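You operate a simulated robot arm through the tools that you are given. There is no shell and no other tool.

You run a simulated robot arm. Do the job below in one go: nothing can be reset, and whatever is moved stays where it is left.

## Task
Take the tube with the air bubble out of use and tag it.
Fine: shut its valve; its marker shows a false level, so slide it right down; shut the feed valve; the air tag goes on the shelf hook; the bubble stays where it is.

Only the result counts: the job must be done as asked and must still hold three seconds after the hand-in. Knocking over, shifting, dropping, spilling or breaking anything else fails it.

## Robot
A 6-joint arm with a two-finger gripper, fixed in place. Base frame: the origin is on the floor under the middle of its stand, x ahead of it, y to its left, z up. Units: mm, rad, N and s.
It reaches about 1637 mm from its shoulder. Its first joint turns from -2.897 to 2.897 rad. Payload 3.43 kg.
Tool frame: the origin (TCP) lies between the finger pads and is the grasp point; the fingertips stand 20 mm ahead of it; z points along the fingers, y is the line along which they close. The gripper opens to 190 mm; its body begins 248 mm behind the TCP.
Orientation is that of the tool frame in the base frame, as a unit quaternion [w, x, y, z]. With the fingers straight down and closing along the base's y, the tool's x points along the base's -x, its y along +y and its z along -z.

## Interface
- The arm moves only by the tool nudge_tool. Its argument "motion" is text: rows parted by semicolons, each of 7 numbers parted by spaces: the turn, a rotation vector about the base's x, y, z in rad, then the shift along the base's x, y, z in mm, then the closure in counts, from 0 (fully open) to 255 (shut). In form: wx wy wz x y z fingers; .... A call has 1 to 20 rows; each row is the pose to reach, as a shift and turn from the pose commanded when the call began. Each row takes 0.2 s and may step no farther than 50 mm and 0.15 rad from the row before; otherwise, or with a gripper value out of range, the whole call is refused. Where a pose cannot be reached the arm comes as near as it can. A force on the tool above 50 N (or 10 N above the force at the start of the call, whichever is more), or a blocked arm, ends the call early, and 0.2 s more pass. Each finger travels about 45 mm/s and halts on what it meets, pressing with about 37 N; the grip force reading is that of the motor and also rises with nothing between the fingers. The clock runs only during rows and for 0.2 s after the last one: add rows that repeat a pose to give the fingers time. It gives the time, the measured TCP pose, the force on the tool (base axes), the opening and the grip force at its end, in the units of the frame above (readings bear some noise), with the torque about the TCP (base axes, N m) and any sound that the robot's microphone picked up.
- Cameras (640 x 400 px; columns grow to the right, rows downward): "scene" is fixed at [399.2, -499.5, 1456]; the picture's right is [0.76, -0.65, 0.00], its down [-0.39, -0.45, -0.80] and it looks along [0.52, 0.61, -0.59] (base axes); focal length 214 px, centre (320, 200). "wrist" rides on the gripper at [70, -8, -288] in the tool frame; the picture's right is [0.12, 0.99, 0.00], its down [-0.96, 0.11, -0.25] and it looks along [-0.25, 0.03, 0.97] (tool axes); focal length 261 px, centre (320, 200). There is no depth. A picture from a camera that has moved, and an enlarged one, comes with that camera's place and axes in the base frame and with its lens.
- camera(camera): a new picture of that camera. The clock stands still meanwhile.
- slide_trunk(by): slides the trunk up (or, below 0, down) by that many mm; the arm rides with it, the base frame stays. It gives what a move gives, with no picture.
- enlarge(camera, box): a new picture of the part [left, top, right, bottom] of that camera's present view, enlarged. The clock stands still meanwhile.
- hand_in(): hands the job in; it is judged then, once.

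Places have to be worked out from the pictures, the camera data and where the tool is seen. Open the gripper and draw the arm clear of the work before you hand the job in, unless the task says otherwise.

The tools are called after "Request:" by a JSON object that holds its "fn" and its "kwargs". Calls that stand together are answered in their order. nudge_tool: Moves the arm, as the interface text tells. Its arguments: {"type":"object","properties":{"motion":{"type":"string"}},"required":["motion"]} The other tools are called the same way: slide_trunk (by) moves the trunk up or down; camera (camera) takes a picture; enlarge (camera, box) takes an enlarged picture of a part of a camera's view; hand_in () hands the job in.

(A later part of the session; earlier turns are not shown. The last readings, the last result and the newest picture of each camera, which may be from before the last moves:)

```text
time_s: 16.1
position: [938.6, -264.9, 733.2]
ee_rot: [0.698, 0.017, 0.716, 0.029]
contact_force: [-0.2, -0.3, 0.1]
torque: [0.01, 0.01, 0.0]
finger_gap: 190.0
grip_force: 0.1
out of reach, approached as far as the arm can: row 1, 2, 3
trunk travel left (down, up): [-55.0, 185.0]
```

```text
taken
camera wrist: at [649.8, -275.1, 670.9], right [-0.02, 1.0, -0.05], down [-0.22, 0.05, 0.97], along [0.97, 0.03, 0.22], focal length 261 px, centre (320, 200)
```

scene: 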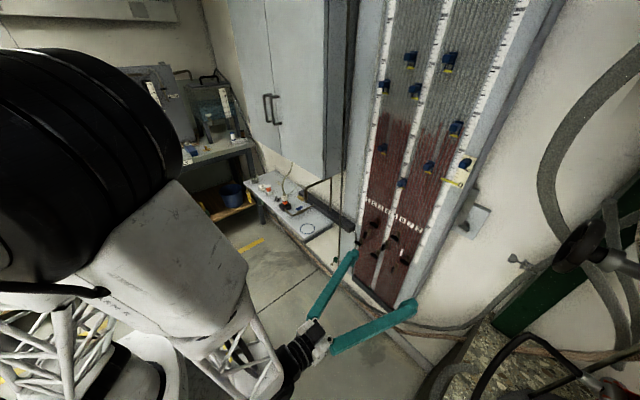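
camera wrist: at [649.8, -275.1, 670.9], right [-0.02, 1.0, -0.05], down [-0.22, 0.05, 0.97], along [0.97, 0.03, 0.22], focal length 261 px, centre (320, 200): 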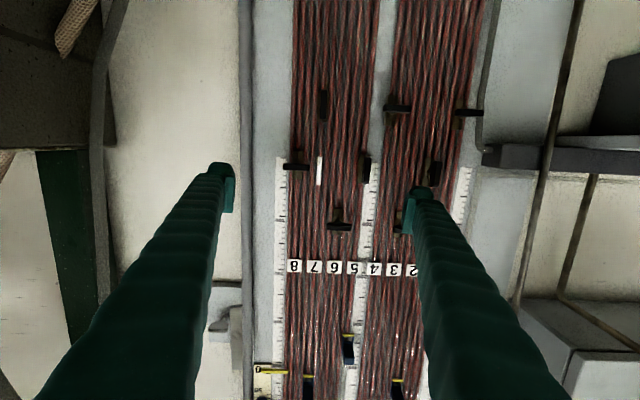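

The tool axis is now within 1.5° of +x, good enough. I lower the trunk by the remaining 55 mm.

Request:
{"fn": "slide_trunk", "kwargs": {"by": -55}}

Request:
{"fn": "nudge_tool", "kwargs": {"motion": "-0.03 -0.01 -0.005 0 0 0 60; -0.06 -0.015 -0.01 0 3 -10 120; -0.06 -0.015 -0.01 0 3 -20 150; -0.06 -0.015 -0.01 0 3 -20 150; -0.06 -0.015 -0.01 0 3 -20 150; -0.06 -0.015 -0.01 0 3 -20 150"}}

Request:
{"fn": "camera", "kwargs": {"camera": "wrist"}}

```text
time_s: 17.1
position: [937.3, -266.2, 678.3]
ee_rot: [0.698, 0.016, 0.716, 0.03]
contact_force: [0.1, -0.4, -1.0]
torque: [0.0, -0.05, 0.03]
finger_gap: 190.2
grip_force: 0.1
trunk travel left (down, up): [0.0, 240.0]
```

```text
time_s: 18.5
position: [938.3, -265.2, 679.7]
ee_rot: [0.697, 0.017, 0.716, 0.029]
contact_force: [-0.3, -0.3, 0.3]
torque: [-0.02, -0.01, 0.03]
finger_gap: 78.4
grip_force: 0.0
out of reach, approached as far as the arm can: row 2, 3, 4, 5, 6
trunk travel left (down, up): [0.0, 240.0]
```

```text
taken
camera wrist: at [649.8, -275.1, 615.9], right [-0.02, 1.0, -0.05], down [-0.22, 0.05, 0.97], along [0.97, 0.03, 0.22], focal length 261 px, centre (320, 200)
```

wrist: 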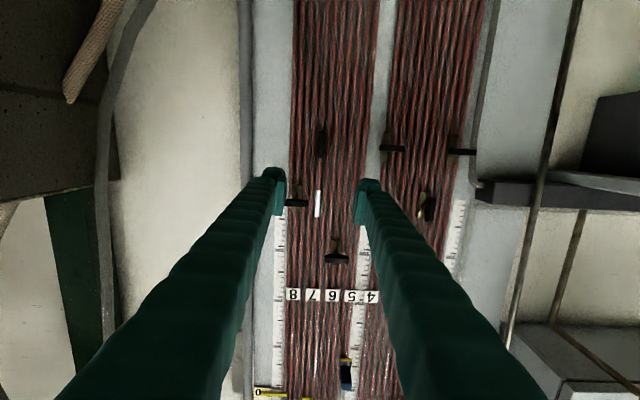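

The arm sits at a limit here, so I look at its configuration in the scene view to understand what limits it.

Request:
{"fn": "camera", "kwargs": {"camera": "scene"}}

Request:
{"fn": "enlarge", "kwargs": {"camera": "wrist", "box": [250, 110, 390, 220]}}

```text
taken
```

scene: 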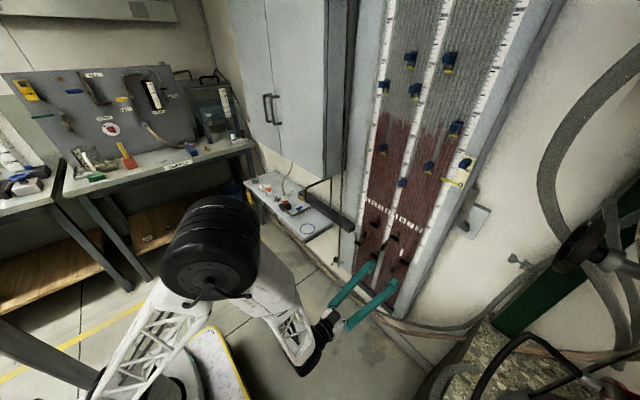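

```text
3.64 times, centred on (320, 165) of wrist
camera zoom: at [649.8, -275.1, 615.9], right [-0.02, 1.0, -0.05], down [-0.22, 0.05, 0.97], along [0.97, 0.03, 0.22], focal length 948 px, centre (320, 327)
```

zoom: 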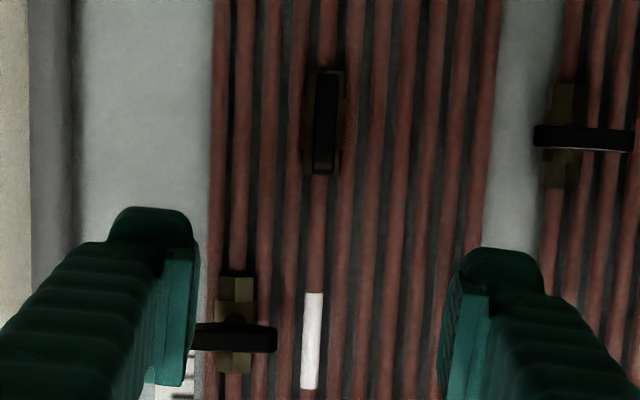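

The earlier limit test shows the region farther out is reachable lower, so I go forward to x≈978 first, then down to z≈630, with the fingertips still short of the handles (front ≈1029).

Request:
{"fn": "nudge_tool", "kwargs": {"motion": "0 0 0 20 0 0 150; 0 0 0 40 0 0 150; 0 0 0 40 3 -20 150; 0 0 0 40 3 -40 150; 0 0 0 40 3 -50 150; 0 0 0 40 3 -50 150"}}

Request:
{"fn": "camera", "kwargs": {"camera": "wrist"}}

```text
time_s: 19.9
position: [983.0, -266.1, 634.5]
ee_rot: [0.695, 0.018, 0.717, 0.037]
contact_force: [0.4, 0.1, 0.7]
torque: [0.02, -0.01, 0.0]
finger_gap: 78.3
grip_force: 0.1
out of reach, approached as far as the arm can: row 4, 5, 6
trunk travel left (down, up): [0.0, 240.0]
```

```text
taken
camera wrist: at [693.4, -275.6, 573.4], right [-0.02, 1.0, -0.04], down [-0.22, 0.04, 0.97], along [0.98, 0.03, 0.22], focal length 261 px, centre (320, 200)
```

wrist: 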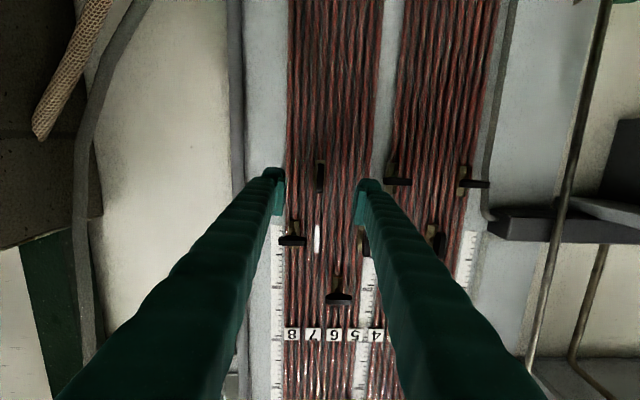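

At (983,-266,634). I enlarge the area around valve 7 between the fingers to line up.

Request:
{"fn": "enlarge", "kwargs": {"camera": "wrist", "box": [260, 140, 380, 215]}}

Request:
{"fn": "enlarge", "kwargs": {"camera": "scene", "box": [330, 220, 430, 310]}}

```text
5.33 times, centred on (320, 178) of wrist
camera zoom: at [693.4, -275.6, 573.4], right [-0.02, 1.0, -0.04], down [-0.22, 0.04, 0.97], along [0.98, 0.03, 0.22], focal length 1390 px, centre (320, 320)
```

zoom: 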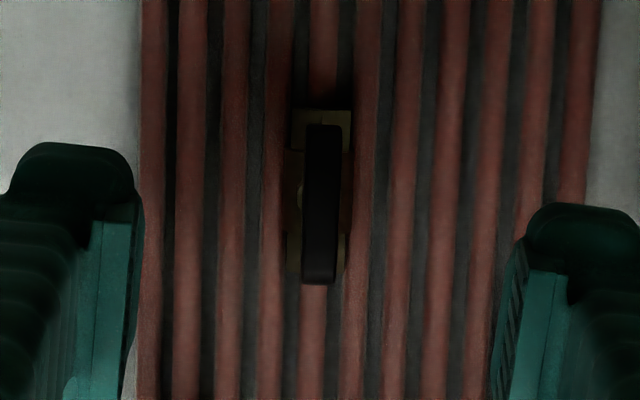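

```text
4.44 times, centred on (380, 265) of scene
camera zoom: at [399.2, -499.5, 1456.0], right [0.76, -0.65, 0.0], down [-0.39, -0.45, -0.8], along [0.52, 0.61, -0.59], focal length 953 px, centre (53, -89)
```

zoom: 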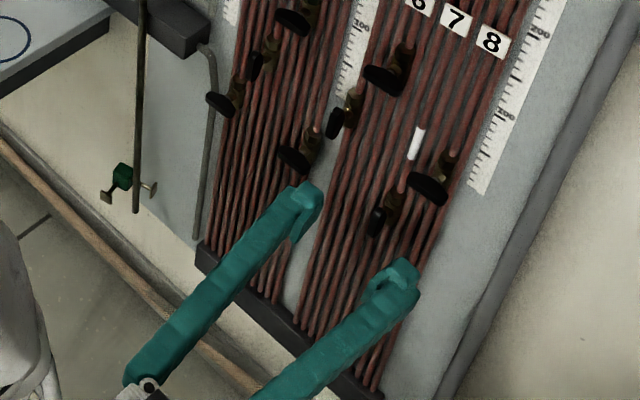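

Handle 7 works out at (1034, -263, 621), 40 mm long and 9 mm thick. I test whether the tool can roll here, in both senses, before closing in.

Request:
{"fn": "nudge_tool", "kwargs": {"motion": "0.06 0 0 0 0 0 150; 0.12 0 0 0 0 0 150; 0.12 0 0 0 0 0 150"}}

Request:
{"fn": "nudge_tool", "kwargs": {"motion": "-0.1 0 0 0 0 0 150; -0.2 0 0 0 0 0 150; -0.2 0 0 0 0 0 150"}}

```text
time_s: 20.7
position: [982.1, -265.5, 634.0]
ee_rot: [0.695, 0.058, 0.713, 0.073]
contact_force: [0.4, 0.0, -0.8]
torque: [0.0, 0.02, -0.01]
finger_gap: 78.1
grip_force: 0.1
trunk travel left (down, up): [0.0, 240.0]
```

```text
time_s: 21.5
position: [982.3, -266.4, 634.2]
ee_rot: [0.697, 0.024, 0.715, 0.036]
contact_force: [-0.9, -0.3, -0.6]
torque: [0.04, 0.02, -0.02]
finger_gap: 78.3
grip_force: 0.1
out of reach, approached as far as the arm can: row 2, 3
trunk travel left (down, up): [0.0, 240.0]
```

Positive roll (clockwise closing as seen from the robot) is free, negative is at the limit. I move in to straddle handle 7: TCP to about (1018, -263, 622), advancing slowly.

Request:
{"fn": "nudge_tool", "kwargs": {"motion": "0.01 0 0 8 2 -6 150; 0.02 0 0 16 3 -12 150; 0.02 0 0 24 3 -12 150; 0.02 0 0 30 3 -12 150; 0.02 0 0 36 3 -12 150; 0.02 0 0 36 3 -12 150"}}

Request:
{"fn": "camera", "kwargs": {"camera": "wrist"}}

Request:
{"fn": "enlarge", "kwargs": {"camera": "scene", "box": [340, 220, 430, 300]}}

```text
time_s: 22.9
position: [1018.2, -263.9, 621.4]
ee_rot: [0.697, 0.031, 0.715, 0.043]
contact_force: [0.5, 0.5, 1.1]
torque: [0.01, 0.03, 0.04]
finger_gap: 78.2
grip_force: 0.0
trunk travel left (down, up): [0.0, 240.0]
```

```text
taken
camera wrist: at [730.0, -270.1, 559.5], right [-0.02, 1.0, -0.01], down [-0.22, 0.01, 0.97], along [0.97, 0.02, 0.22], focal length 261 px, centre (320, 200)
```

wrist: 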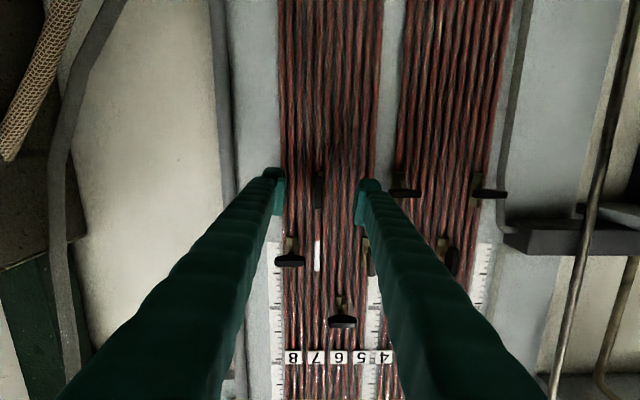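

```text
5.00 times, centred on (385, 260) of scene
camera zoom: at [399.2, -499.5, 1456.0], right [0.76, -0.65, 0.0], down [-0.39, -0.45, -0.8], along [0.52, 0.61, -0.59], focal length 1072 px, centre (-5, -100)
```

zoom: 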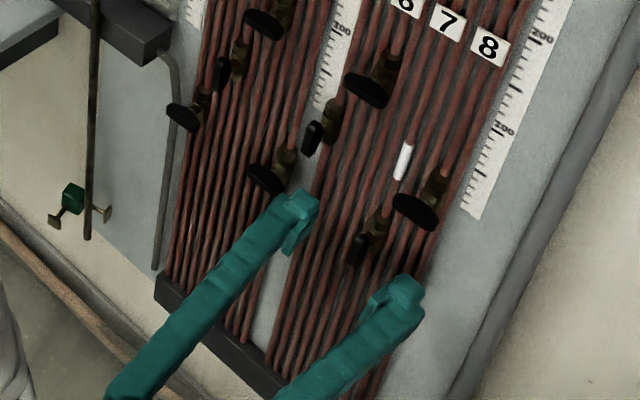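

Request:
{"fn": "enlarge", "kwargs": {"camera": "wrist", "box": [260, 150, 380, 225]}}

```text
5.33 times, centred on (320, 188) of wrist
camera zoom: at [730.0, -270.1, 559.5], right [-0.02, 1.0, -0.01], down [-0.22, 0.01, 0.97], along [0.97, 0.02, 0.22], focal length 1390 px, centre (320, 267)
```

zoom: 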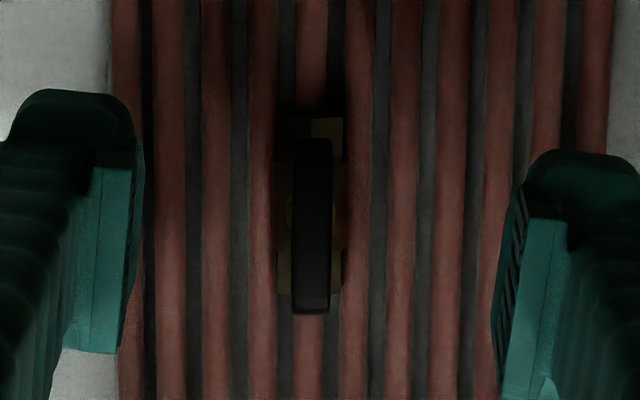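

The handle sits centred between the fingers. I close partly to about 26 mm first and check.

Request:
{"fn": "nudge_tool", "kwargs": {"motion": "0 0 0 0 0 0 185; 0 0 0 0 0 0 220; 0 0 0 0 0 0 220; 0 0 0 0 0 0 220"}}

Request:
{"fn": "enlarge", "kwargs": {"camera": "wrist", "box": [260, 150, 380, 225]}}

Request:
{"fn": "enlarge", "kwargs": {"camera": "scene", "box": [370, 230, 430, 280]}}

```text
time_s: 23.9
position: [1019.2, -264.0, 621.0]
ee_rot: [0.697, 0.03, 0.715, 0.045]
contact_force: [0.4, 0.2, -0.1]
torque: [0.03, 0.05, -0.02]
finger_gap: 25.9
grip_force: 0.1
trunk travel left (down, up): [0.0, 240.0]
```

```text
5.33 times, centred on (320, 188) of wrist
camera zoom: at [729.9, -270.1, 559.5], right [-0.02, 1.0, -0.01], down [-0.22, 0.01, 0.97], along [0.97, 0.02, 0.22], focal length 1390 px, centre (320, 267)
```

zoom: 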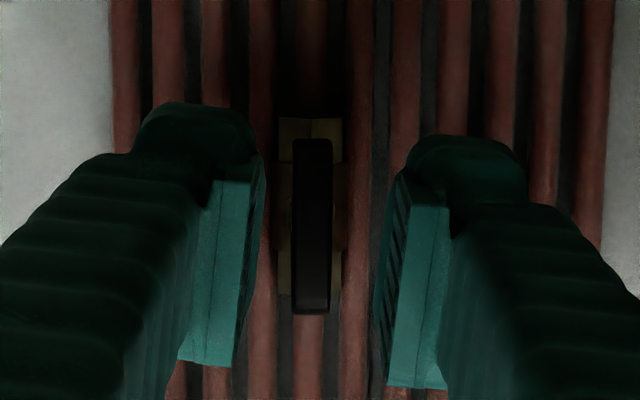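

```text
8.00 times, centred on (400, 255) of scene
camera zoom: at [399.2, -499.5, 1456.0], right [0.76, -0.65, 0.0], down [-0.39, -0.45, -0.8], along [0.52, 0.61, -0.59], focal length 1716 px, centre (-320, -240)
```

zoom: 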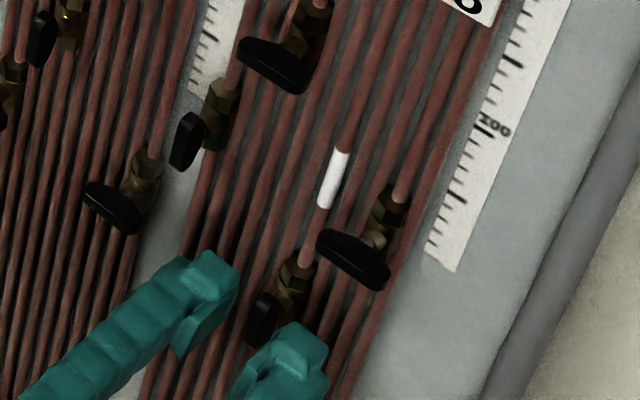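

Everything is lined up; I close onto the handle.

Request:
{"fn": "nudge_tool", "kwargs": {"motion": "0 0 0 0 0 0 235; 0 0 0 0 0 0 250; 0 0 0 0 0 0 255; 0 0 0 0 0 0 255; 0 0 0 0 0 0 255"}}

Request:
{"fn": "enlarge", "kwargs": {"camera": "wrist", "box": [260, 150, 380, 225]}}

Request:
{"fn": "enlarge", "kwargs": {"camera": "scene", "box": [370, 230, 430, 280]}}

```text
time_s: 25.1
position: [1018.7, -265.9, 621.6]
ee_rot: [0.697, 0.033, 0.715, 0.043]
contact_force: [-11.2, -26.2, -2.1]
torque: [-0.08, 0.0, -0.33]
finger_gap: 6.0
grip_force: 40.0
trunk travel left (down, up): [0.0, 240.0]
```

```text
5.33 times, centred on (320, 188) of wrist
camera zoom: at [729.6, -271.2, 559.3], right [-0.02, 1.0, -0.01], down [-0.22, 0.01, 0.97], along [0.97, 0.02, 0.22], focal length 1390 px, centre (320, 267)
```

zoom: 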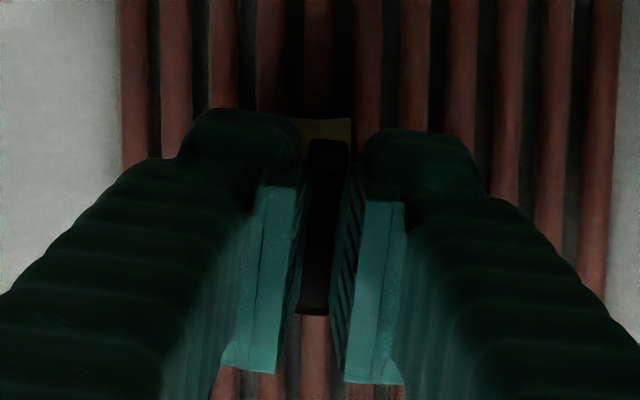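

```text
8.00 times, centred on (400, 255) of scene
camera zoom: at [399.2, -499.5, 1456.0], right [0.76, -0.65, 0.0], down [-0.39, -0.45, -0.8], along [0.52, 0.61, -0.59], focal length 1716 px, centre (-320, -240)
```

zoom: 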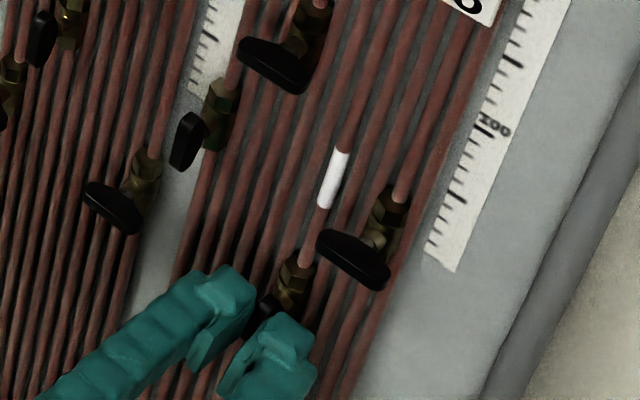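

Gripped with a gap of 6 mm; the side force shows the handle centre is about 2 mm further to -y. I relieve that, then start rolling clockwise in small steps.

Request:
{"fn": "nudge_tool", "kwargs": {"motion": "0 0 0 0 -2.5 0 255; 0 0 0 0 -2.5 0 255"}}

Request:
{"fn": "nudge_tool", "kwargs": {"motion": "0.08 0 0 0 0 0 255; 0.16 0 0 0 0 0 255; 0.24 0 0 0 0 0 255; 0.24 0 0 0 0 0 255"}}

```text
time_s: 25.7
position: [1017.9, -266.3, 621.8]
ee_rot: [0.697, 0.029, 0.715, 0.044]
contact_force: [-25.7, -16.5, -2.9]
torque: [-0.03, -0.05, -0.28]
finger_gap: 6.1
grip_force: 40.3
trunk travel left (down, up): [0.0, 240.0]
```

```text
time_s: 26.7
position: [1017.6, -265.9, 621.7]
ee_rot: [0.688, 0.114, 0.705, 0.13]
contact_force: [-19.0, -8.4, -7.4]
torque: [-0.01, 0.08, -0.15]
finger_gap: 5.9
grip_force: 40.2
trunk travel left (down, up): [0.0, 240.0]
```

The roll went through with little torque; I check that the handle turned with the fingers.

Request:
{"fn": "enlarge", "kwargs": {"camera": "wrist", "box": [260, 150, 380, 225]}}

Request:
{"fn": "enlarge", "kwargs": {"camera": "scene", "box": [370, 230, 430, 280]}}

```text
5.33 times, centred on (320, 188) of wrist
camera zoom: at [729.4, -257.3, 559.6], right [-0.02, 0.97, 0.23], down [-0.22, -0.22, 0.95], along [0.97, -0.03, 0.22], focal length 1390 px, centre (320, 267)
```

zoom: 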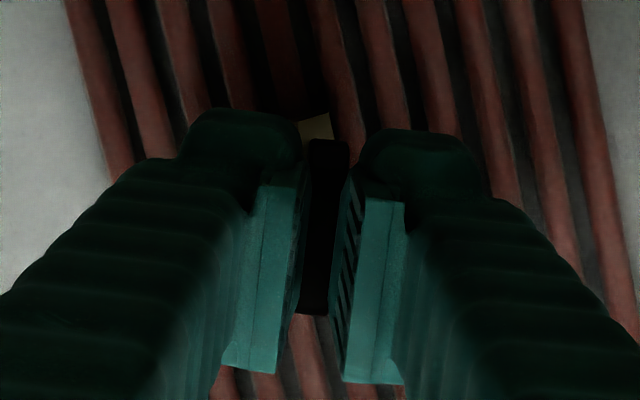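

```text
8.00 times, centred on (400, 255) of scene
camera zoom: at [399.2, -499.5, 1456.0], right [0.76, -0.65, 0.0], down [-0.39, -0.45, -0.8], along [0.52, 0.61, -0.59], focal length 1716 px, centre (-320, -240)
```

zoom: 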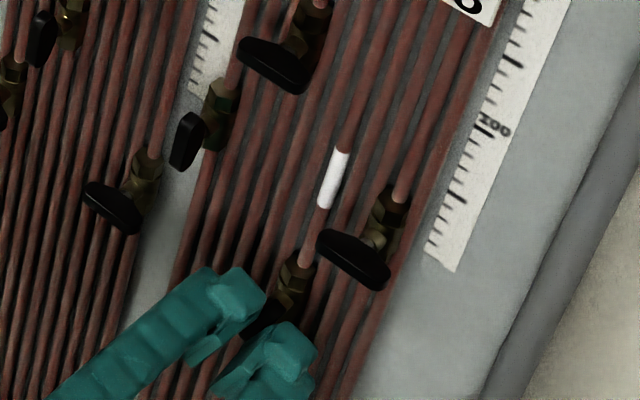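

The handle turns along. I continue the roll by 0.6 rad and then recheck.

Request:
{"fn": "nudge_tool", "kwargs": {"motion": "0.12 0 0 -1 -0.5 -0.5 255; 0.24 0 0 -1 -0.5 -0.5 255; 0.36 0 0 -1 -0.5 -0.5 255; 0.48 0 0 -1 -0.5 -0.5 255; 0.6 0 0 -1 -0.5 -0.5 255; 0.6 0 0 -1 -0.5 -0.5 255"}}

```text
time_s: 28.1
position: [1017.6, -266.4, 621.4]
ee_rot: [0.623, 0.313, 0.635, 0.333]
contact_force: [-13.3, -5.0, -8.2]
torque: [-0.01, 0.09, -0.12]
finger_gap: 5.7
grip_force: 39.3
trunk travel left (down, up): [0.0, 240.0]
```

Roll is now 54°. I continue the remaining 0.62 rad to crosswise.

Request:
{"fn": "nudge_tool", "kwargs": {"motion": "0.12 0 0 -0.5 0 -0.5 255; 0.24 0 0 -0.5 0 -0.5 255; 0.36 0 0 -0.5 0 -0.5 255; 0.48 0 0 -0.5 0 -0.5 255; 0.56 0 0 -0.5 0 -0.5 255; 0.62 0 0 -0.5 0 -0.5 255; 0.62 0 0 -0.5 0 -0.5 255"}}

Request:
{"fn": "enlarge", "kwargs": {"camera": "wrist", "box": [260, 150, 380, 225]}}

Request:
{"fn": "enlarge", "kwargs": {"camera": "scene", "box": [370, 230, 430, 280]}}

```text
time_s: 29.7
position: [1017.0, -267.3, 619.4]
ee_rot: [0.498, 0.489, 0.503, 0.51]
contact_force: [-36.0, -2.1, -20.8]
torque: [-0.06, 0.32, -0.37]
finger_gap: 6.2
grip_force: 38.1
trunk travel left (down, up): [0.0, 240.0]
```

```text
5.33 times, centred on (320, 188) of wrist
camera zoom: at [727.7, -204.0, 608.1], right [-0.02, 0.12, 0.99], down [-0.22, -0.97, 0.12], along [0.97, -0.22, 0.05], focal length 1390 px, centre (320, 267)
```

zoom: 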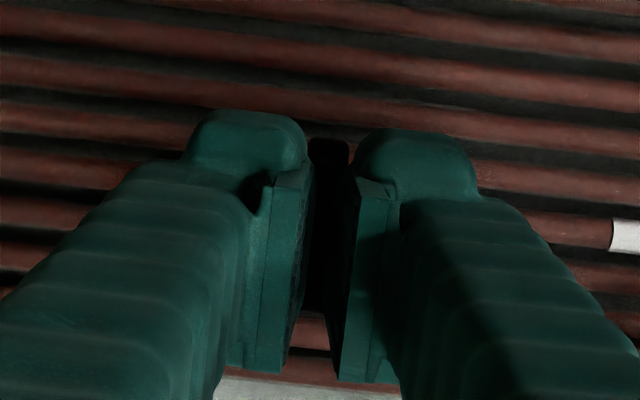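

```text
8.00 times, centred on (400, 255) of scene
camera zoom: at [399.2, -499.5, 1456.0], right [0.76, -0.65, 0.0], down [-0.39, -0.45, -0.8], along [0.52, 0.61, -0.59], focal length 1716 px, centre (-320, -240)
```

zoom: 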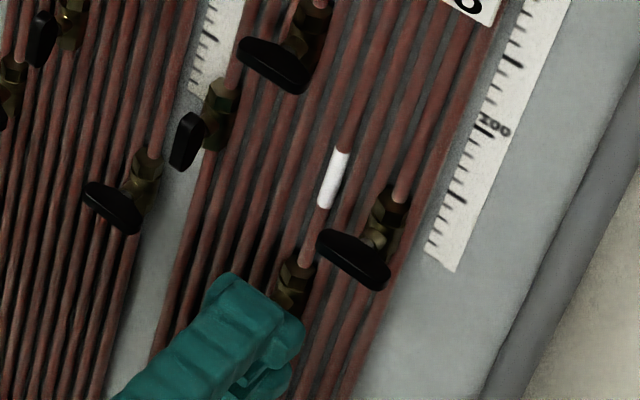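

The tool is at 90° roll. I press slightly further to feel for the end stop.

Request:
{"fn": "nudge_tool", "kwargs": {"motion": "0.03 0 0 -0.5 0 0.5 255; 0.05 0 0 -0.5 0 0.5 255; 0.05 0 0 -0.5 0 0.5 255"}}

```text
time_s: 30.5
position: [1015.0, -267.5, 619.7]
ee_rot: [0.486, 0.501, 0.491, 0.521]
contact_force: [-42.0, -0.5, -29.1]
torque: [-1.23, 0.53, -0.1]
finger_gap: 6.0
grip_force: 37.9
trunk travel left (down, up): [0.0, 240.0]
```

Torque about x rose to -1.2 N·m, so the valve is at its closed stop. I relax the twist, open to about 30 mm and back straight out.

Request:
{"fn": "nudge_tool", "kwargs": {"motion": "-0.04 0 0 -1 0 0 255; -0.04 0 0 -1 0 0 235; -0.04 0 0 -1 0 0 215; -0.04 0 0 -1 0 0 215; -0.04 0 0 -1 0 0 215"}}

Request:
{"fn": "nudge_tool", "kwargs": {"motion": "0 0 0 -10 0 0 215; 0 0 0 -30 0 0 215; 0 0 0 -50 0 0 215; 0 0 0 -80 0 0 215; 0 0 0 -80 0 0 215"}}

Request:
{"fn": "camera", "kwargs": {"camera": "wrist"}}

Request:
{"fn": "enlarge", "kwargs": {"camera": "scene", "box": [360, 210, 440, 280]}}

```text
time_s: 31.7
position: [1016.8, -266.6, 621.9]
ee_rot: [0.497, 0.49, 0.501, 0.512]
contact_force: [-0.2, 0.1, 0.0]
torque: [0.0, 0.01, -0.03]
finger_gap: 29.6
grip_force: 0.0
trunk travel left (down, up): [0.0, 240.0]
```

```text
time_s: 32.9
position: [935.3, -266.5, 622.0]
ee_rot: [0.497, 0.49, 0.501, 0.512]
contact_force: [0.3, 0.1, 1.0]
torque: [0.02, -0.02, 0.02]
finger_gap: 29.7
grip_force: 0.0
trunk travel left (down, up): [0.0, 240.0]
```

```text
taken
camera wrist: at [646.8, -203.0, 610.1], right [-0.02, 0.11, 0.99], down [-0.22, -0.97, 0.11], along [0.97, -0.22, 0.05], focal length 261 px, centre (320, 200)
```

wrist: 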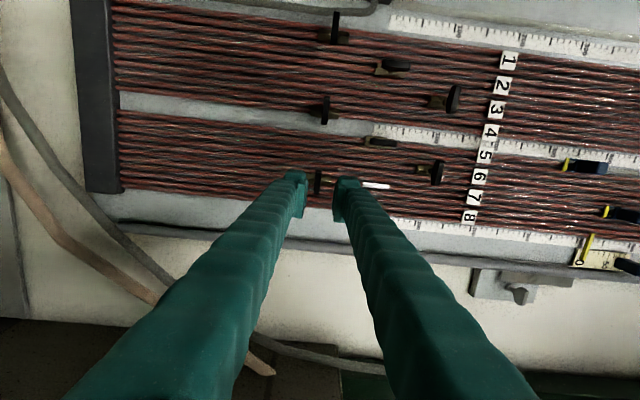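

```text
5.71 times, centred on (400, 245) of scene
camera zoom: at [399.2, -499.5, 1456.0], right [0.76, -0.65, 0.0], down [-0.39, -0.45, -0.8], along [0.52, 0.61, -0.59], focal length 1226 px, centre (-137, -57)
```

zoom: 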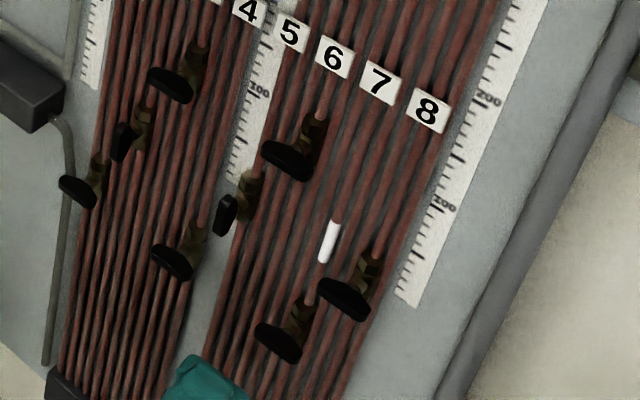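

Valve 7 is now crosswise like the other shut valves, and the bubble is unmoved. Now the marker of tube 7 (at z≈1143): I raise the trunk and then the arm, staying clear of the panel.

Request:
{"fn": "slide_trunk", "kwargs": {"by": 240}}

Request:
{"fn": "nudge_tool", "kwargs": {"motion": "0 0 0 -5 0 45 240; 0 0 0 -10 0 90 255; 0 0 0 -15 0 135 255; 0 0 0 -15 0 180 255; 0 0 0 -15 0 225 255; 0 0 0 -15 0 270 255; 0 0 0 -15 0 300 255; 0 0 0 -15 0 300 255"}}

Request:
{"fn": "camera", "kwargs": {"camera": "wrist"}}

Request:
{"fn": "camera", "kwargs": {"camera": "scene"}}

```text
time_s: 35.4
position: [935.8, -265.9, 862.5]
ee_rot: [0.497, 0.491, 0.501, 0.511]
contact_force: [0.1, 0.3, 0.6]
torque: [0.02, -0.03, 0.0]
finger_gap: 29.8
grip_force: 0.0
trunk travel left (down, up): [-240.0, 0.0]
```

```text
time_s: 37.2
position: [920.5, -266.6, 1160.9]
ee_rot: [0.497, 0.49, 0.501, 0.512]
contact_force: [-0.3, -0.7, -0.3]
torque: [0.0, 0.02, -0.01]
finger_gap: 0.0
grip_force: 33.9
trunk travel left (down, up): [-240.0, 0.0]
```

```text
taken
camera wrist: at [632.0, -203.6, 1149.5], right [-0.02, 0.11, 0.99], down [-0.22, -0.97, 0.11], along [0.97, -0.22, 0.05], focal length 261 px, centre (320, 200)
```

wrist: 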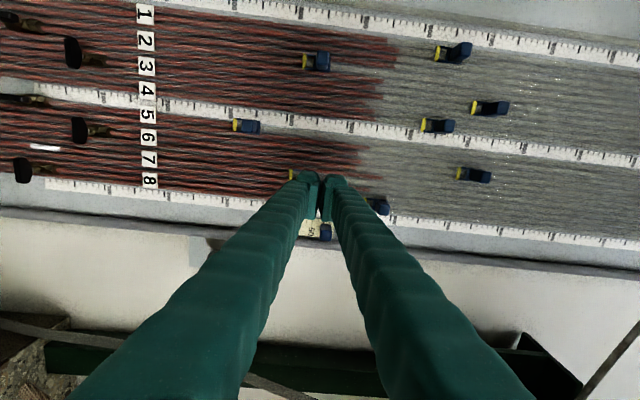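

```text
taken
```

scene: 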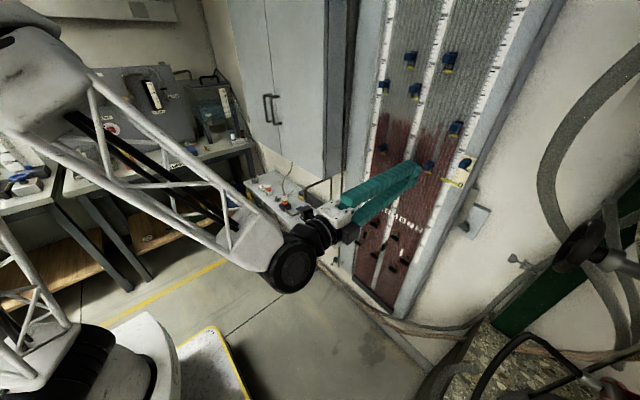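

Marker 7 lies just behind the fingertips in the picture. I enlarge to see its shape and exact place.

Request:
{"fn": "enlarge", "kwargs": {"camera": "wrist", "box": [220, 90, 400, 260]}}

Request:
{"fn": "enlarge", "kwargs": {"camera": "scene", "box": [385, 110, 485, 210]}}

```text
2.35 times, centred on (310, 175) of wrist
camera zoom: at [632.0, -203.6, 1149.5], right [-0.02, 0.11, 0.99], down [-0.22, -0.97, 0.11], along [0.97, -0.22, 0.05], focal length 613 px, centre (344, 259)
```

zoom: 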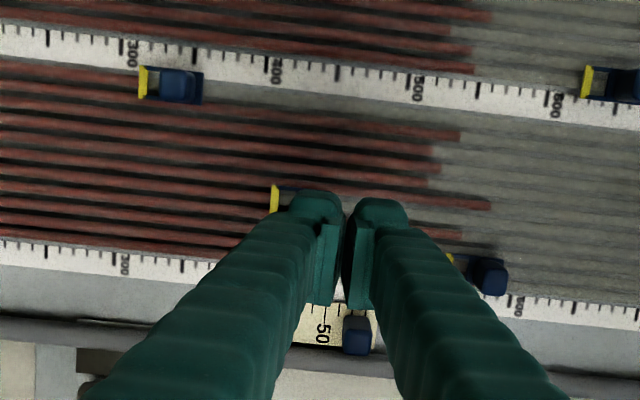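

```text
4.00 times, centred on (435, 160) of scene
camera zoom: at [399.2, -499.5, 1456.0], right [0.76, -0.65, 0.0], down [-0.39, -0.45, -0.8], along [0.52, 0.61, -0.59], focal length 858 px, centre (-140, 360)
```

zoom: 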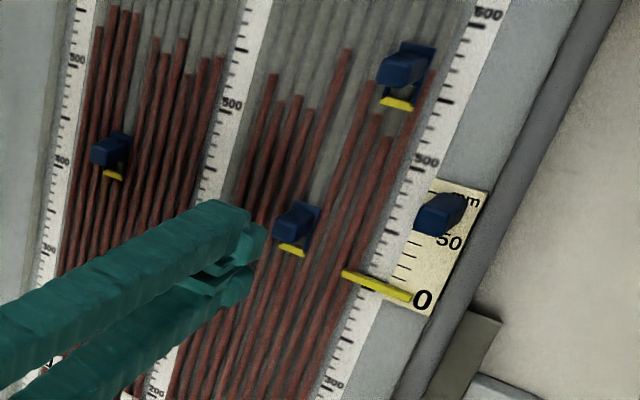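

I raise the closed fingers above the marker to see it clear of them.

Request:
{"fn": "nudge_tool", "kwargs": {"motion": "0 0 0 0 0 35 255; 0 0 0 0 0 70 255; 0 0 0 0 0 70 255"}}

Request:
{"fn": "enlarge", "kwargs": {"camera": "wrist", "box": [220, 120, 380, 240]}}

Request:
{"fn": "enlarge", "kwargs": {"camera": "scene", "box": [400, 120, 480, 190]}}

```text
time_s: 38.0
position: [921.3, -265.8, 1231.5]
ee_rot: [0.497, 0.49, 0.501, 0.512]
contact_force: [-0.8, -0.9, 0.2]
torque: [0.0, 0.02, 0.0]
finger_gap: 0.0
grip_force: 34.4
trunk travel left (down, up): [-240.0, 0.0]
```

```text
3.33 times, centred on (300, 180) of wrist
camera zoom: at [633.1, -203.0, 1219.5], right [-0.02, 0.11, 0.99], down [-0.22, -0.97, 0.11], along [0.97, -0.22, 0.04], focal length 869 px, centre (387, 267)
```

zoom: 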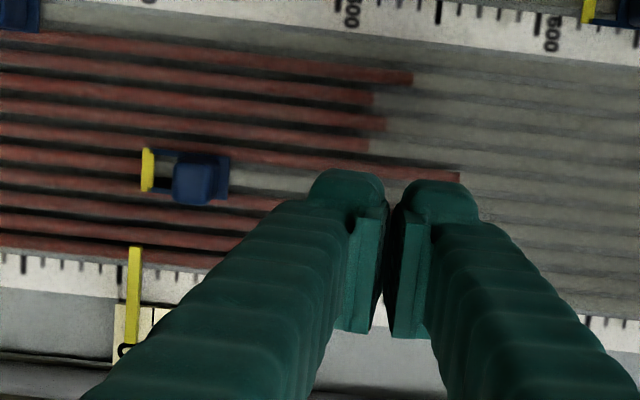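

```text
5.71 times, centred on (440, 155) of scene
camera zoom: at [399.2, -499.5, 1456.0], right [0.76, -0.65, 0.0], down [-0.39, -0.45, -0.8], along [0.52, 0.61, -0.59], focal length 1226 px, centre (-366, 457)
```

zoom: 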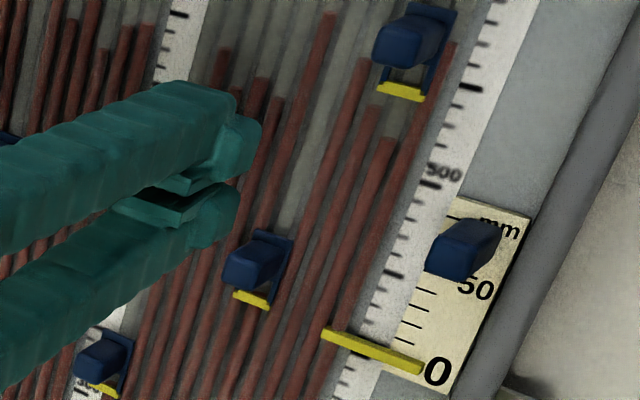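

Marker 7's knob is around (1035, -266, 1147), its top near z≈1158. I lower to z≈1198 (below marker 8), then advance until the tips overlap the knob depth, above it.

Request:
{"fn": "nudge_tool", "kwargs": {"motion": "0 0 0 0 0 -17 255; 0 0 0 0 0 -34 255; 0 0 0 40 0 -34 255; 0 0 0 70 0 -34 255; 0 0 0 85 0 -34 255; 0 0 0 92 0 -34 255; 0 0 0 92 0 -34 255"}}

Request:
{"fn": "camera", "kwargs": {"camera": "wrist"}}

Request:
{"fn": "enlarge", "kwargs": {"camera": "scene", "box": [400, 120, 480, 190]}}

```text
time_s: 39.6
position: [1012.9, -266.3, 1198.6]
ee_rot: [0.497, 0.49, 0.501, 0.512]
contact_force: [0.9, -0.2, 0.0]
torque: [0.02, 0.01, -0.02]
finger_gap: 0.3
grip_force: 34.7
trunk travel left (down, up): [-240.0, 0.0]
```

```text
taken
camera wrist: at [724.3, -203.6, 1186.1], right [-0.02, 0.11, 0.99], down [-0.22, -0.97, 0.11], along [0.97, -0.22, 0.05], focal length 261 px, centre (320, 200)
```

wrist: 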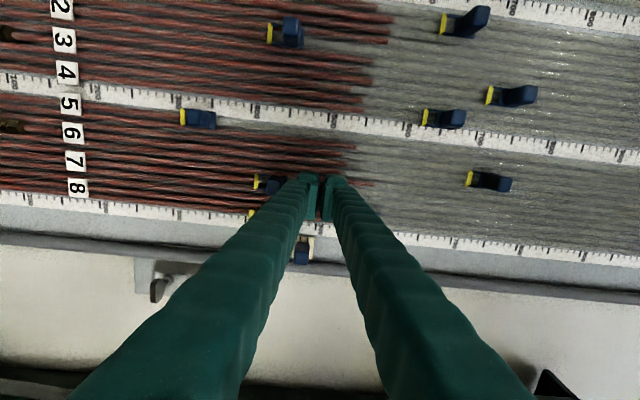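

```text
5.71 times, centred on (440, 155) of scene
camera zoom: at [399.2, -499.5, 1456.0], right [0.76, -0.65, 0.0], down [-0.39, -0.45, -0.8], along [0.52, 0.61, -0.59], focal length 1226 px, centre (-366, 457)
```

zoom: 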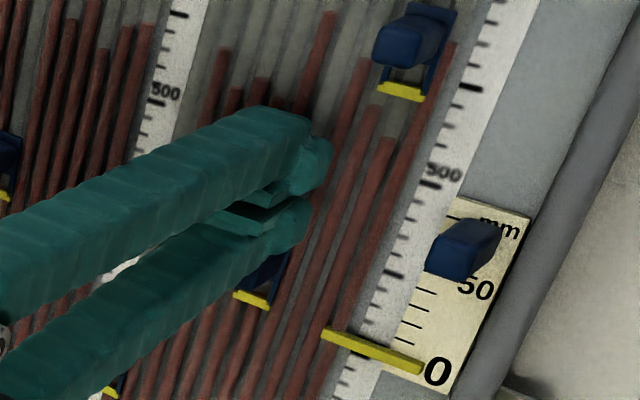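

Tips are above the marker. I advance 8 mm more and press down gently to make contact with the knob.

Request:
{"fn": "nudge_tool", "kwargs": {"motion": "0 0 0 8 0 0 255; 0 0 0 8 0 -6 255; 0 0 0 8 0 -12 255; 0 0 0 8 0 -18 255; 0 0 0 8 0 -24 255; 0 0 0 8 0 -24 255"}}

Request:
{"fn": "enlarge", "kwargs": {"camera": "wrist", "box": [220, 140, 380, 260]}}

Request:
{"fn": "enlarge", "kwargs": {"camera": "scene", "box": [400, 130, 480, 200]}}

```text
time_s: 41.0
position: [1021.2, -265.7, 1173.2]
ee_rot: [0.497, 0.49, 0.501, 0.512]
contact_force: [-0.2, -0.1, 0.0]
torque: [0.04, 0.02, -0.01]
finger_gap: 0.0
grip_force: 34.2
trunk travel left (down, up): [-240.0, 0.0]
```

```text
3.33 times, centred on (300, 200) of wrist
camera zoom: at [732.1, -203.0, 1161.8], right [-0.02, 0.11, 0.99], down [-0.22, -0.97, 0.11], along [0.97, -0.22, 0.05], focal length 869 px, centre (387, 200)
```

zoom: 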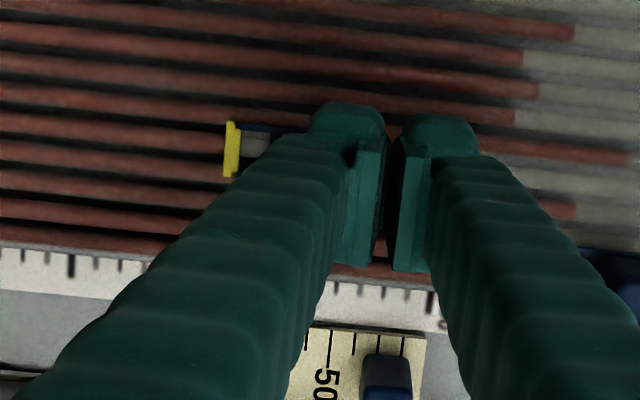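

```text
5.71 times, centred on (440, 165) of scene
camera zoom: at [399.2, -499.5, 1456.0], right [0.76, -0.65, 0.0], down [-0.39, -0.45, -0.8], along [0.52, 0.61, -0.59], focal length 1226 px, centre (-366, 400)
```

zoom: 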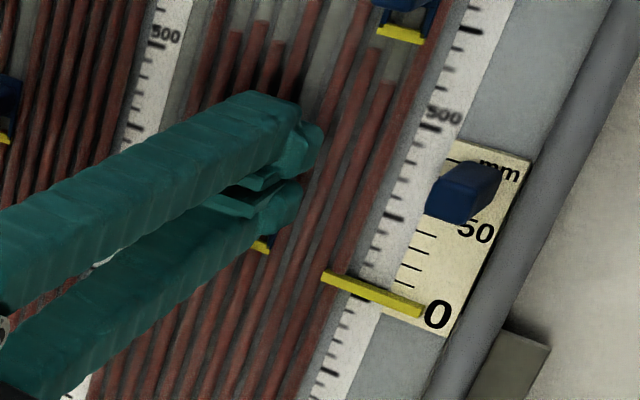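

No contact yet and the yellow pointer still reads about the same height. I go on down slowly.

Request:
{"fn": "nudge_tool", "kwargs": {"motion": "0 0 0 0 0 -4 255; 0 0 0 0 0 -8 255; 0 0 0 0 0 -12 255; 0 0 0 0 0 -16 255; 0 0 0 0 0 -20 255; 0 0 0 0 0 -20 255"}}

Request:
{"fn": "enlarge", "kwargs": {"camera": "wrist", "box": [220, 140, 380, 260]}}

Request:
{"fn": "enlarge", "kwargs": {"camera": "scene", "box": [400, 130, 480, 200]}}

```text
time_s: 42.4
position: [1019.9, -266.5, 1154.1]
ee_rot: [0.497, 0.491, 0.5, 0.512]
contact_force: [-0.1, 0.7, -0.5]
torque: [-0.05, 0.04, 0.03]
finger_gap: 0.1
grip_force: 34.3
trunk travel left (down, up): [-240.0, 0.0]
```

```text
3.33 times, centred on (300, 200) of wrist
camera zoom: at [731.8, -203.1, 1141.6], right [-0.02, 0.11, 0.99], down [-0.22, -0.97, 0.11], along [0.97, -0.22, 0.04], focal length 869 px, centre (387, 200)
```

zoom: 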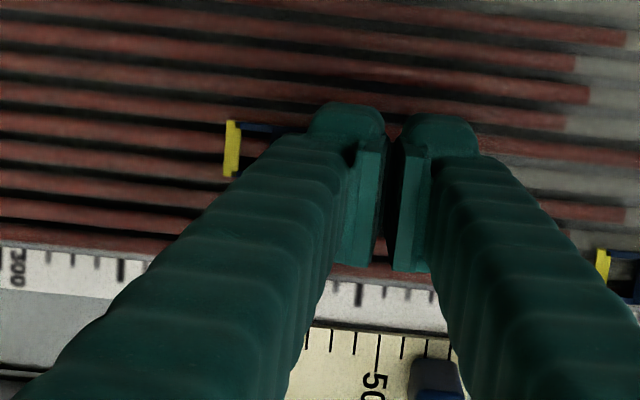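

```text
5.71 times, centred on (440, 165) of scene
camera zoom: at [399.2, -499.5, 1456.0], right [0.76, -0.65, 0.0], down [-0.39, -0.45, -0.8], along [0.52, 0.61, -0.59], focal length 1226 px, centre (-366, 400)
```

zoom: 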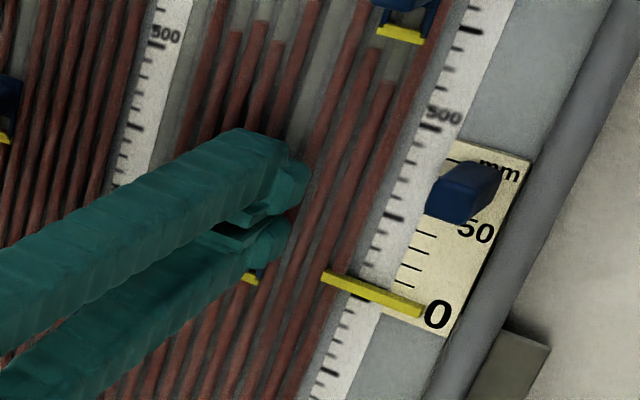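

The marker is moving with the finger at very low friction. I continue pushing it down at moderate speed.

Request:
{"fn": "nudge_tool", "kwargs": {"motion": "0 0 0 0 0 -10 255; 0 0 0 0 0 -20 255; 0 0 0 0 0 -30 255; 0 0 0 0 0 -40 255; 0 0 0 0 0 -50 255; 0 0 0 0 0 -60 255; 0 0 0 0 0 -70 255; 0 0 0 0 0 -80 255; 0 0 0 0 0 -90 255; 0 0 0 0 0 -100 255; 0 0 0 0 0 -110 255; 0 0 0 0 0 -120 255; 0 0 0 0 0 -130 255; 0 0 0 0 0 -140 255; 0 0 0 0 0 -150 255; 0 0 0 0 0 -160 255; 0 0 0 0 0 -170 255; 0 0 0 0 0 -175 255"}}

Request:
{"fn": "camera", "kwargs": {"camera": "wrist"}}

Request:
{"fn": "enlarge", "kwargs": {"camera": "scene", "box": [380, 150, 480, 240]}}

```text
time_s: 46.2
position: [1020.8, -266.9, 978.6]
ee_rot: [0.497, 0.489, 0.502, 0.512]
contact_force: [-0.1, 0.2, 0.0]
torque: [0.0, 0.02, -0.03]
finger_gap: 0.0
grip_force: 34.3
trunk travel left (down, up): [-240.0, 0.0]
```

```text
taken
camera wrist: at [731.6, -203.3, 967.0], right [-0.02, 0.11, 0.99], down [-0.22, -0.97, 0.11], along [0.97, -0.22, 0.04], focal length 261 px, centre (320, 200)
```

wrist: 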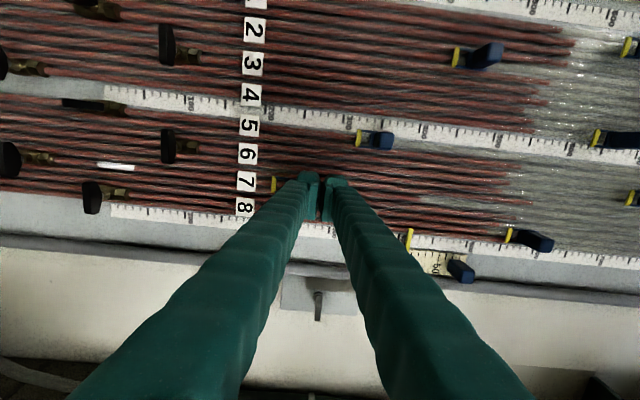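

```text
4.44 times, centred on (430, 195) of scene
camera zoom: at [399.2, -499.5, 1456.0], right [0.76, -0.65, 0.0], down [-0.39, -0.45, -0.8], along [0.52, 0.61, -0.59], focal length 953 px, centre (-169, 222)
```

zoom: 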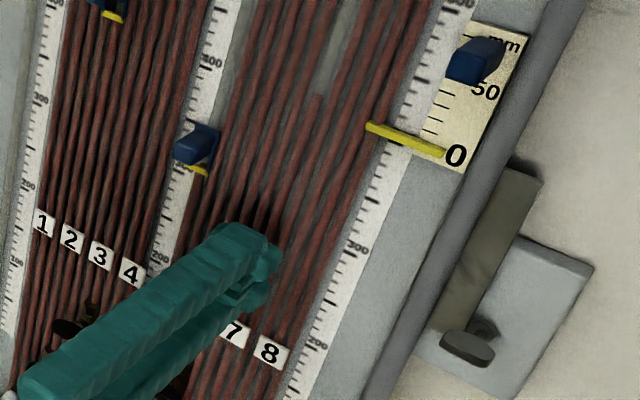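

Pointer is just above label 7. I push on in small steps to find the stop.

Request:
{"fn": "nudge_tool", "kwargs": {"motion": "0 0 0 0 0 -4 255; 0 0 0 0 0 -8 255; 0 0 0 0 0 -12 255; 0 0 0 0 0 -16 255; 0 0 0 0 0 -20 255; 0 0 0 0 0 -24 255; 0 0 0 0 0 -28 255; 0 0 0 0 0 -32 255; 0 0 0 0 0 -32 255"}}

Request:
{"fn": "enlarge", "kwargs": {"camera": "wrist", "box": [220, 130, 380, 250]}}

Request:
{"fn": "enlarge", "kwargs": {"camera": "scene", "box": [380, 160, 480, 250]}}

```text
time_s: 47.4
position: [1020.6, -266.8, 968.4]
ee_rot: [0.502, 0.485, 0.498, 0.515]
contact_force: [-4.5, 2.5, 20.4]
torque: [0.05, -0.14, -0.01]
finger_gap: 0.0
grip_force: 33.8
trunk travel left (down, up): [-240.0, 0.0]
stopped in row 6: the force on the tool passed its limit at 54 N (the readings are from after the stop); the commanded pose is now the measured one
```

```text
3.33 times, centred on (300, 190) of wrist
camera zoom: at [732.7, -203.7, 952.0], right [-0.04, 0.12, 0.99], down [-0.23, -0.97, 0.11], along [0.97, -0.22, 0.06], focal length 869 px, centre (387, 233)
```

zoom: 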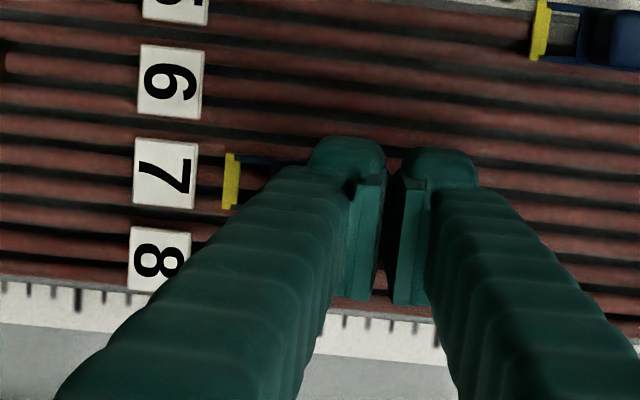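

```text
4.44 times, centred on (430, 205) of scene
camera zoom: at [399.2, -499.5, 1456.0], right [0.76, -0.65, 0.0], down [-0.39, -0.45, -0.8], along [0.52, 0.61, -0.59], focal length 953 px, centre (-169, 178)
```

zoom: 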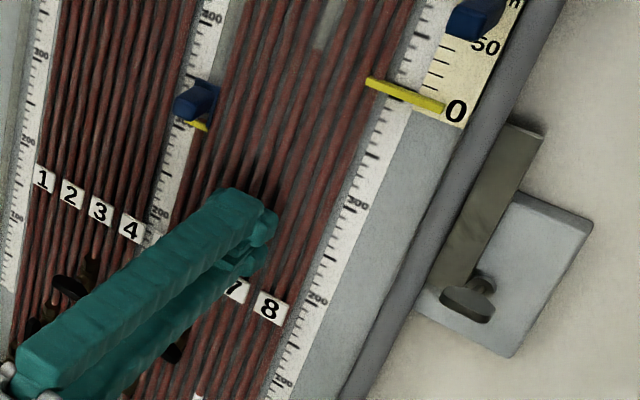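

Force rose past 50 N with the pointer ~10 mm above label 7, so the marker is at its lower stop. I lift off slightly, then back straight out and check.

Request:
{"fn": "nudge_tool", "kwargs": {"motion": "0 0 0 0 0 6 255; 0 0 0 0 0 12 255; 0 0 0 -20 0 14 255; 0 0 0 -60 0 14 255; 0 0 0 -100 0 14 255; 0 0 0 -100 0 14 255"}}

Request:
{"fn": "nudge_tool", "kwargs": {"motion": "0 0 0 0 0 40 255; 0 0 0 0 0 80 255; 0 0 0 0 0 80 255"}}

Request:
{"fn": "camera", "kwargs": {"camera": "wrist"}}

Request:
{"fn": "enlarge", "kwargs": {"camera": "scene", "box": [380, 120, 480, 220]}}

```text
time_s: 48.8
position: [920.7, -266.3, 977.4]
ee_rot: [0.499, 0.487, 0.498, 0.515]
contact_force: [-0.2, 0.4, 1.3]
torque: [-0.02, 0.0, 0.01]
finger_gap: 0.0
grip_force: 34.0
trunk travel left (down, up): [-240.0, 0.0]
```

```text
time_s: 49.6
position: [920.5, -267.2, 1060.4]
ee_rot: [0.499, 0.487, 0.499, 0.514]
contact_force: [-0.4, 0.8, 0.8]
torque: [-0.02, 0.02, 0.02]
finger_gap: 0.1
grip_force: 33.9
trunk travel left (down, up): [-240.0, 0.0]
```

```text
taken
camera wrist: at [632.2, -203.7, 1044.1], right [-0.03, 0.12, 0.99], down [-0.23, -0.97, 0.11], along [0.97, -0.22, 0.06], focal length 261 px, centre (320, 200)
```

wrist: 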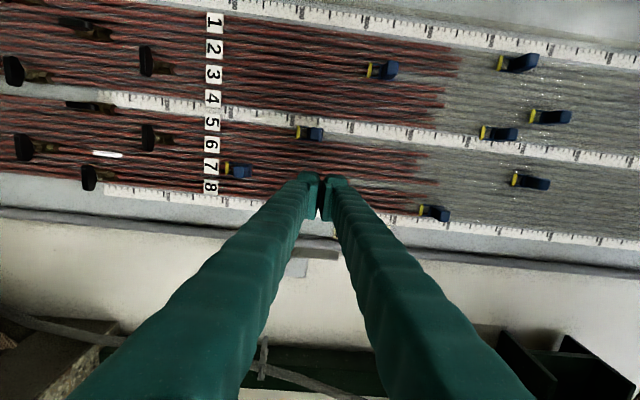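

```text
4.00 times, centred on (430, 170) of scene
camera zoom: at [399.2, -499.5, 1456.0], right [0.76, -0.65, 0.0], down [-0.39, -0.45, -0.8], along [0.52, 0.61, -0.59], focal length 858 px, centre (-120, 320)
```

zoom: 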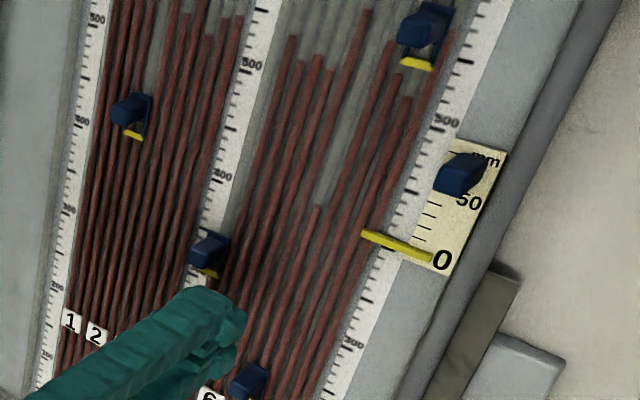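

Request:
{"fn": "enlarge", "kwargs": {"camera": "wrist", "box": [190, 130, 290, 200]}}

Request:
{"fn": "enlarge", "kwargs": {"camera": "wrist", "box": [0, 60, 220, 200]}}

```text
5.71 times, centred on (240, 165) of wrist
camera zoom: at [632.2, -203.7, 1044.1], right [-0.03, 0.12, 0.99], down [-0.23, -0.97, 0.11], along [0.97, -0.22, 0.06], focal length 1489 px, centre (777, 400)
```

zoom: 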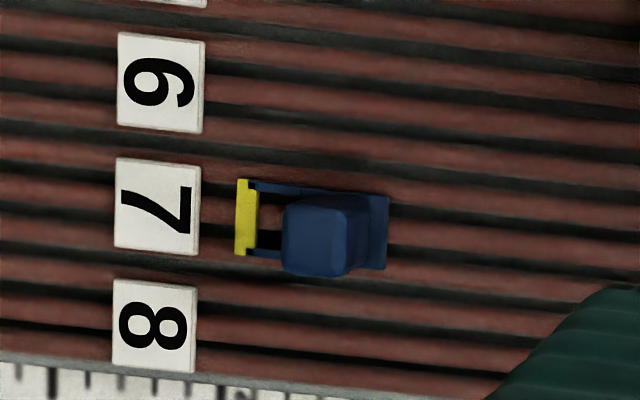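

```text
2.86 times, centred on (110, 130) of wrist
camera zoom: at [632.2, -203.7, 1044.1], right [-0.03, 0.12, 0.99], down [-0.23, -0.97, 0.11], along [0.97, -0.22, 0.06], focal length 745 px, centre (920, 400)
```

zoom: 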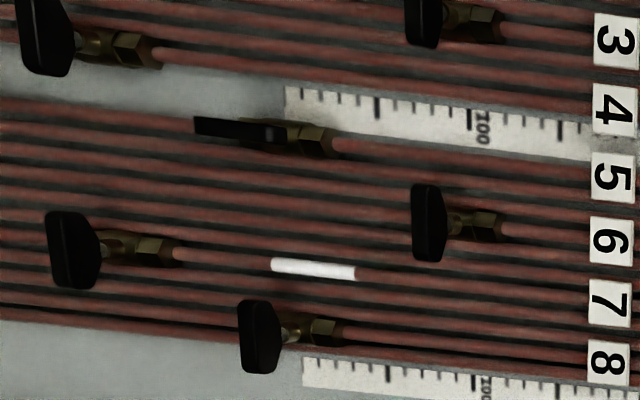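

Marker 7 is down at its stop and valve 7 is shut. Next is the blue feed valve: I back away from the panel, roll back, and head toward y≈0 at z≈1120, clear of cabinet and pipes.

Request:
{"fn": "nudge_tool", "kwargs": {"motion": "-0.15 0 0 -12 25 6 255; -0.3 0 0 -24 50 12 255; -0.45 0 0 -36 75 18 255; -0.6 0 0 -48 100 24 255; -0.75 0 0 -60 125 30 255; -0.9 0 0 -72 150 36 255; -1.05 0 0 -84 175 42 255; -1.2 0 0 -96 200 48 255; -1.35 0 0 -108 225 54 255; -1.48 0 0 -120 250 60 255; -1.48 0 0 -120 250 60 255"}}

```text
time_s: 52.0
position: [839.0, -46.3, 1155.3]
ee_rot: [0.695, 0.014, 0.717, 0.05]
contact_force: [0.6, -0.5, 0.0]
torque: [-0.03, -0.02, 0.0]
finger_gap: 0.4
grip_force: 34.9
out of reach, approached as far as the arm can: row 5, 6, 7, 8, 9, 10, 11
trunk travel left (down, up): [-240.0, 0.0]
```

Now I pitch the tool down to a 25° lean and move over in front of the shelf, to about (800, 250, 1050).

Request:
{"fn": "nudge_tool", "kwargs": {"motion": "0 0.14 0 -5 37 -13 255; 0 0.28 0 -10 74 -26 255; 0 0.42 0 -15 111 -39 240; 0 0.56 0 -20 148 -52 220; 0 0.7 0 -25 185 -65 200; 0 0.84 0 -30 222 -78 200; 0 0.98 0 -35 259 -91 200; 0 1.12 0 -39 296 -105 200; 0 1.12 0 -39 296 -105 200"}}

Request:
{"fn": "camera", "kwargs": {"camera": "wrist"}}

Request:
{"fn": "camera", "kwargs": {"camera": "scene"}}

```text
time_s: 54.0
position: [795.6, 249.1, 1047.4]
ee_rot: [0.238, 0.045, 0.97, 0.011]
contact_force: [0.4, -0.4, -0.3]
torque: [0.08, 0.02, 0.05]
finger_gap: 41.3
grip_force: 0.0
out of reach, approached as far as the arm can: row 1, 2, 3, 4, 8, 9
trunk travel left (down, up): [-240.0, 0.0]
```

```text
taken
camera wrist: at [600.1, 246.2, 1271.1], right [-0.02, 1.0, -0.01], down [0.74, 0.03, 0.67], along [0.67, 0.01, -0.74], focal length 261 px, centre (320, 200)
```

wrist: 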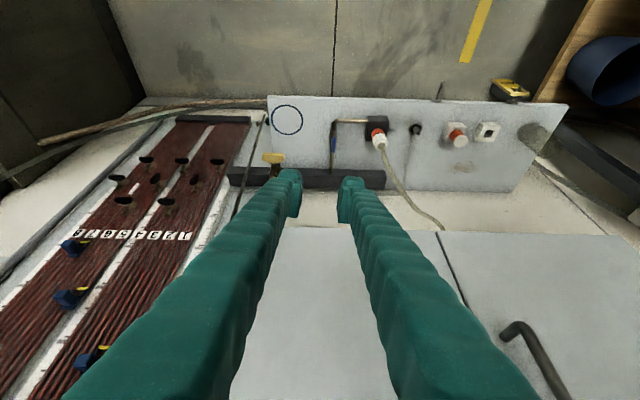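

```text
taken
```

scene: 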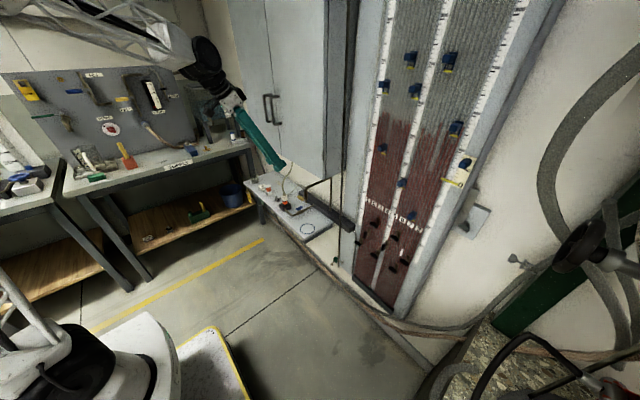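

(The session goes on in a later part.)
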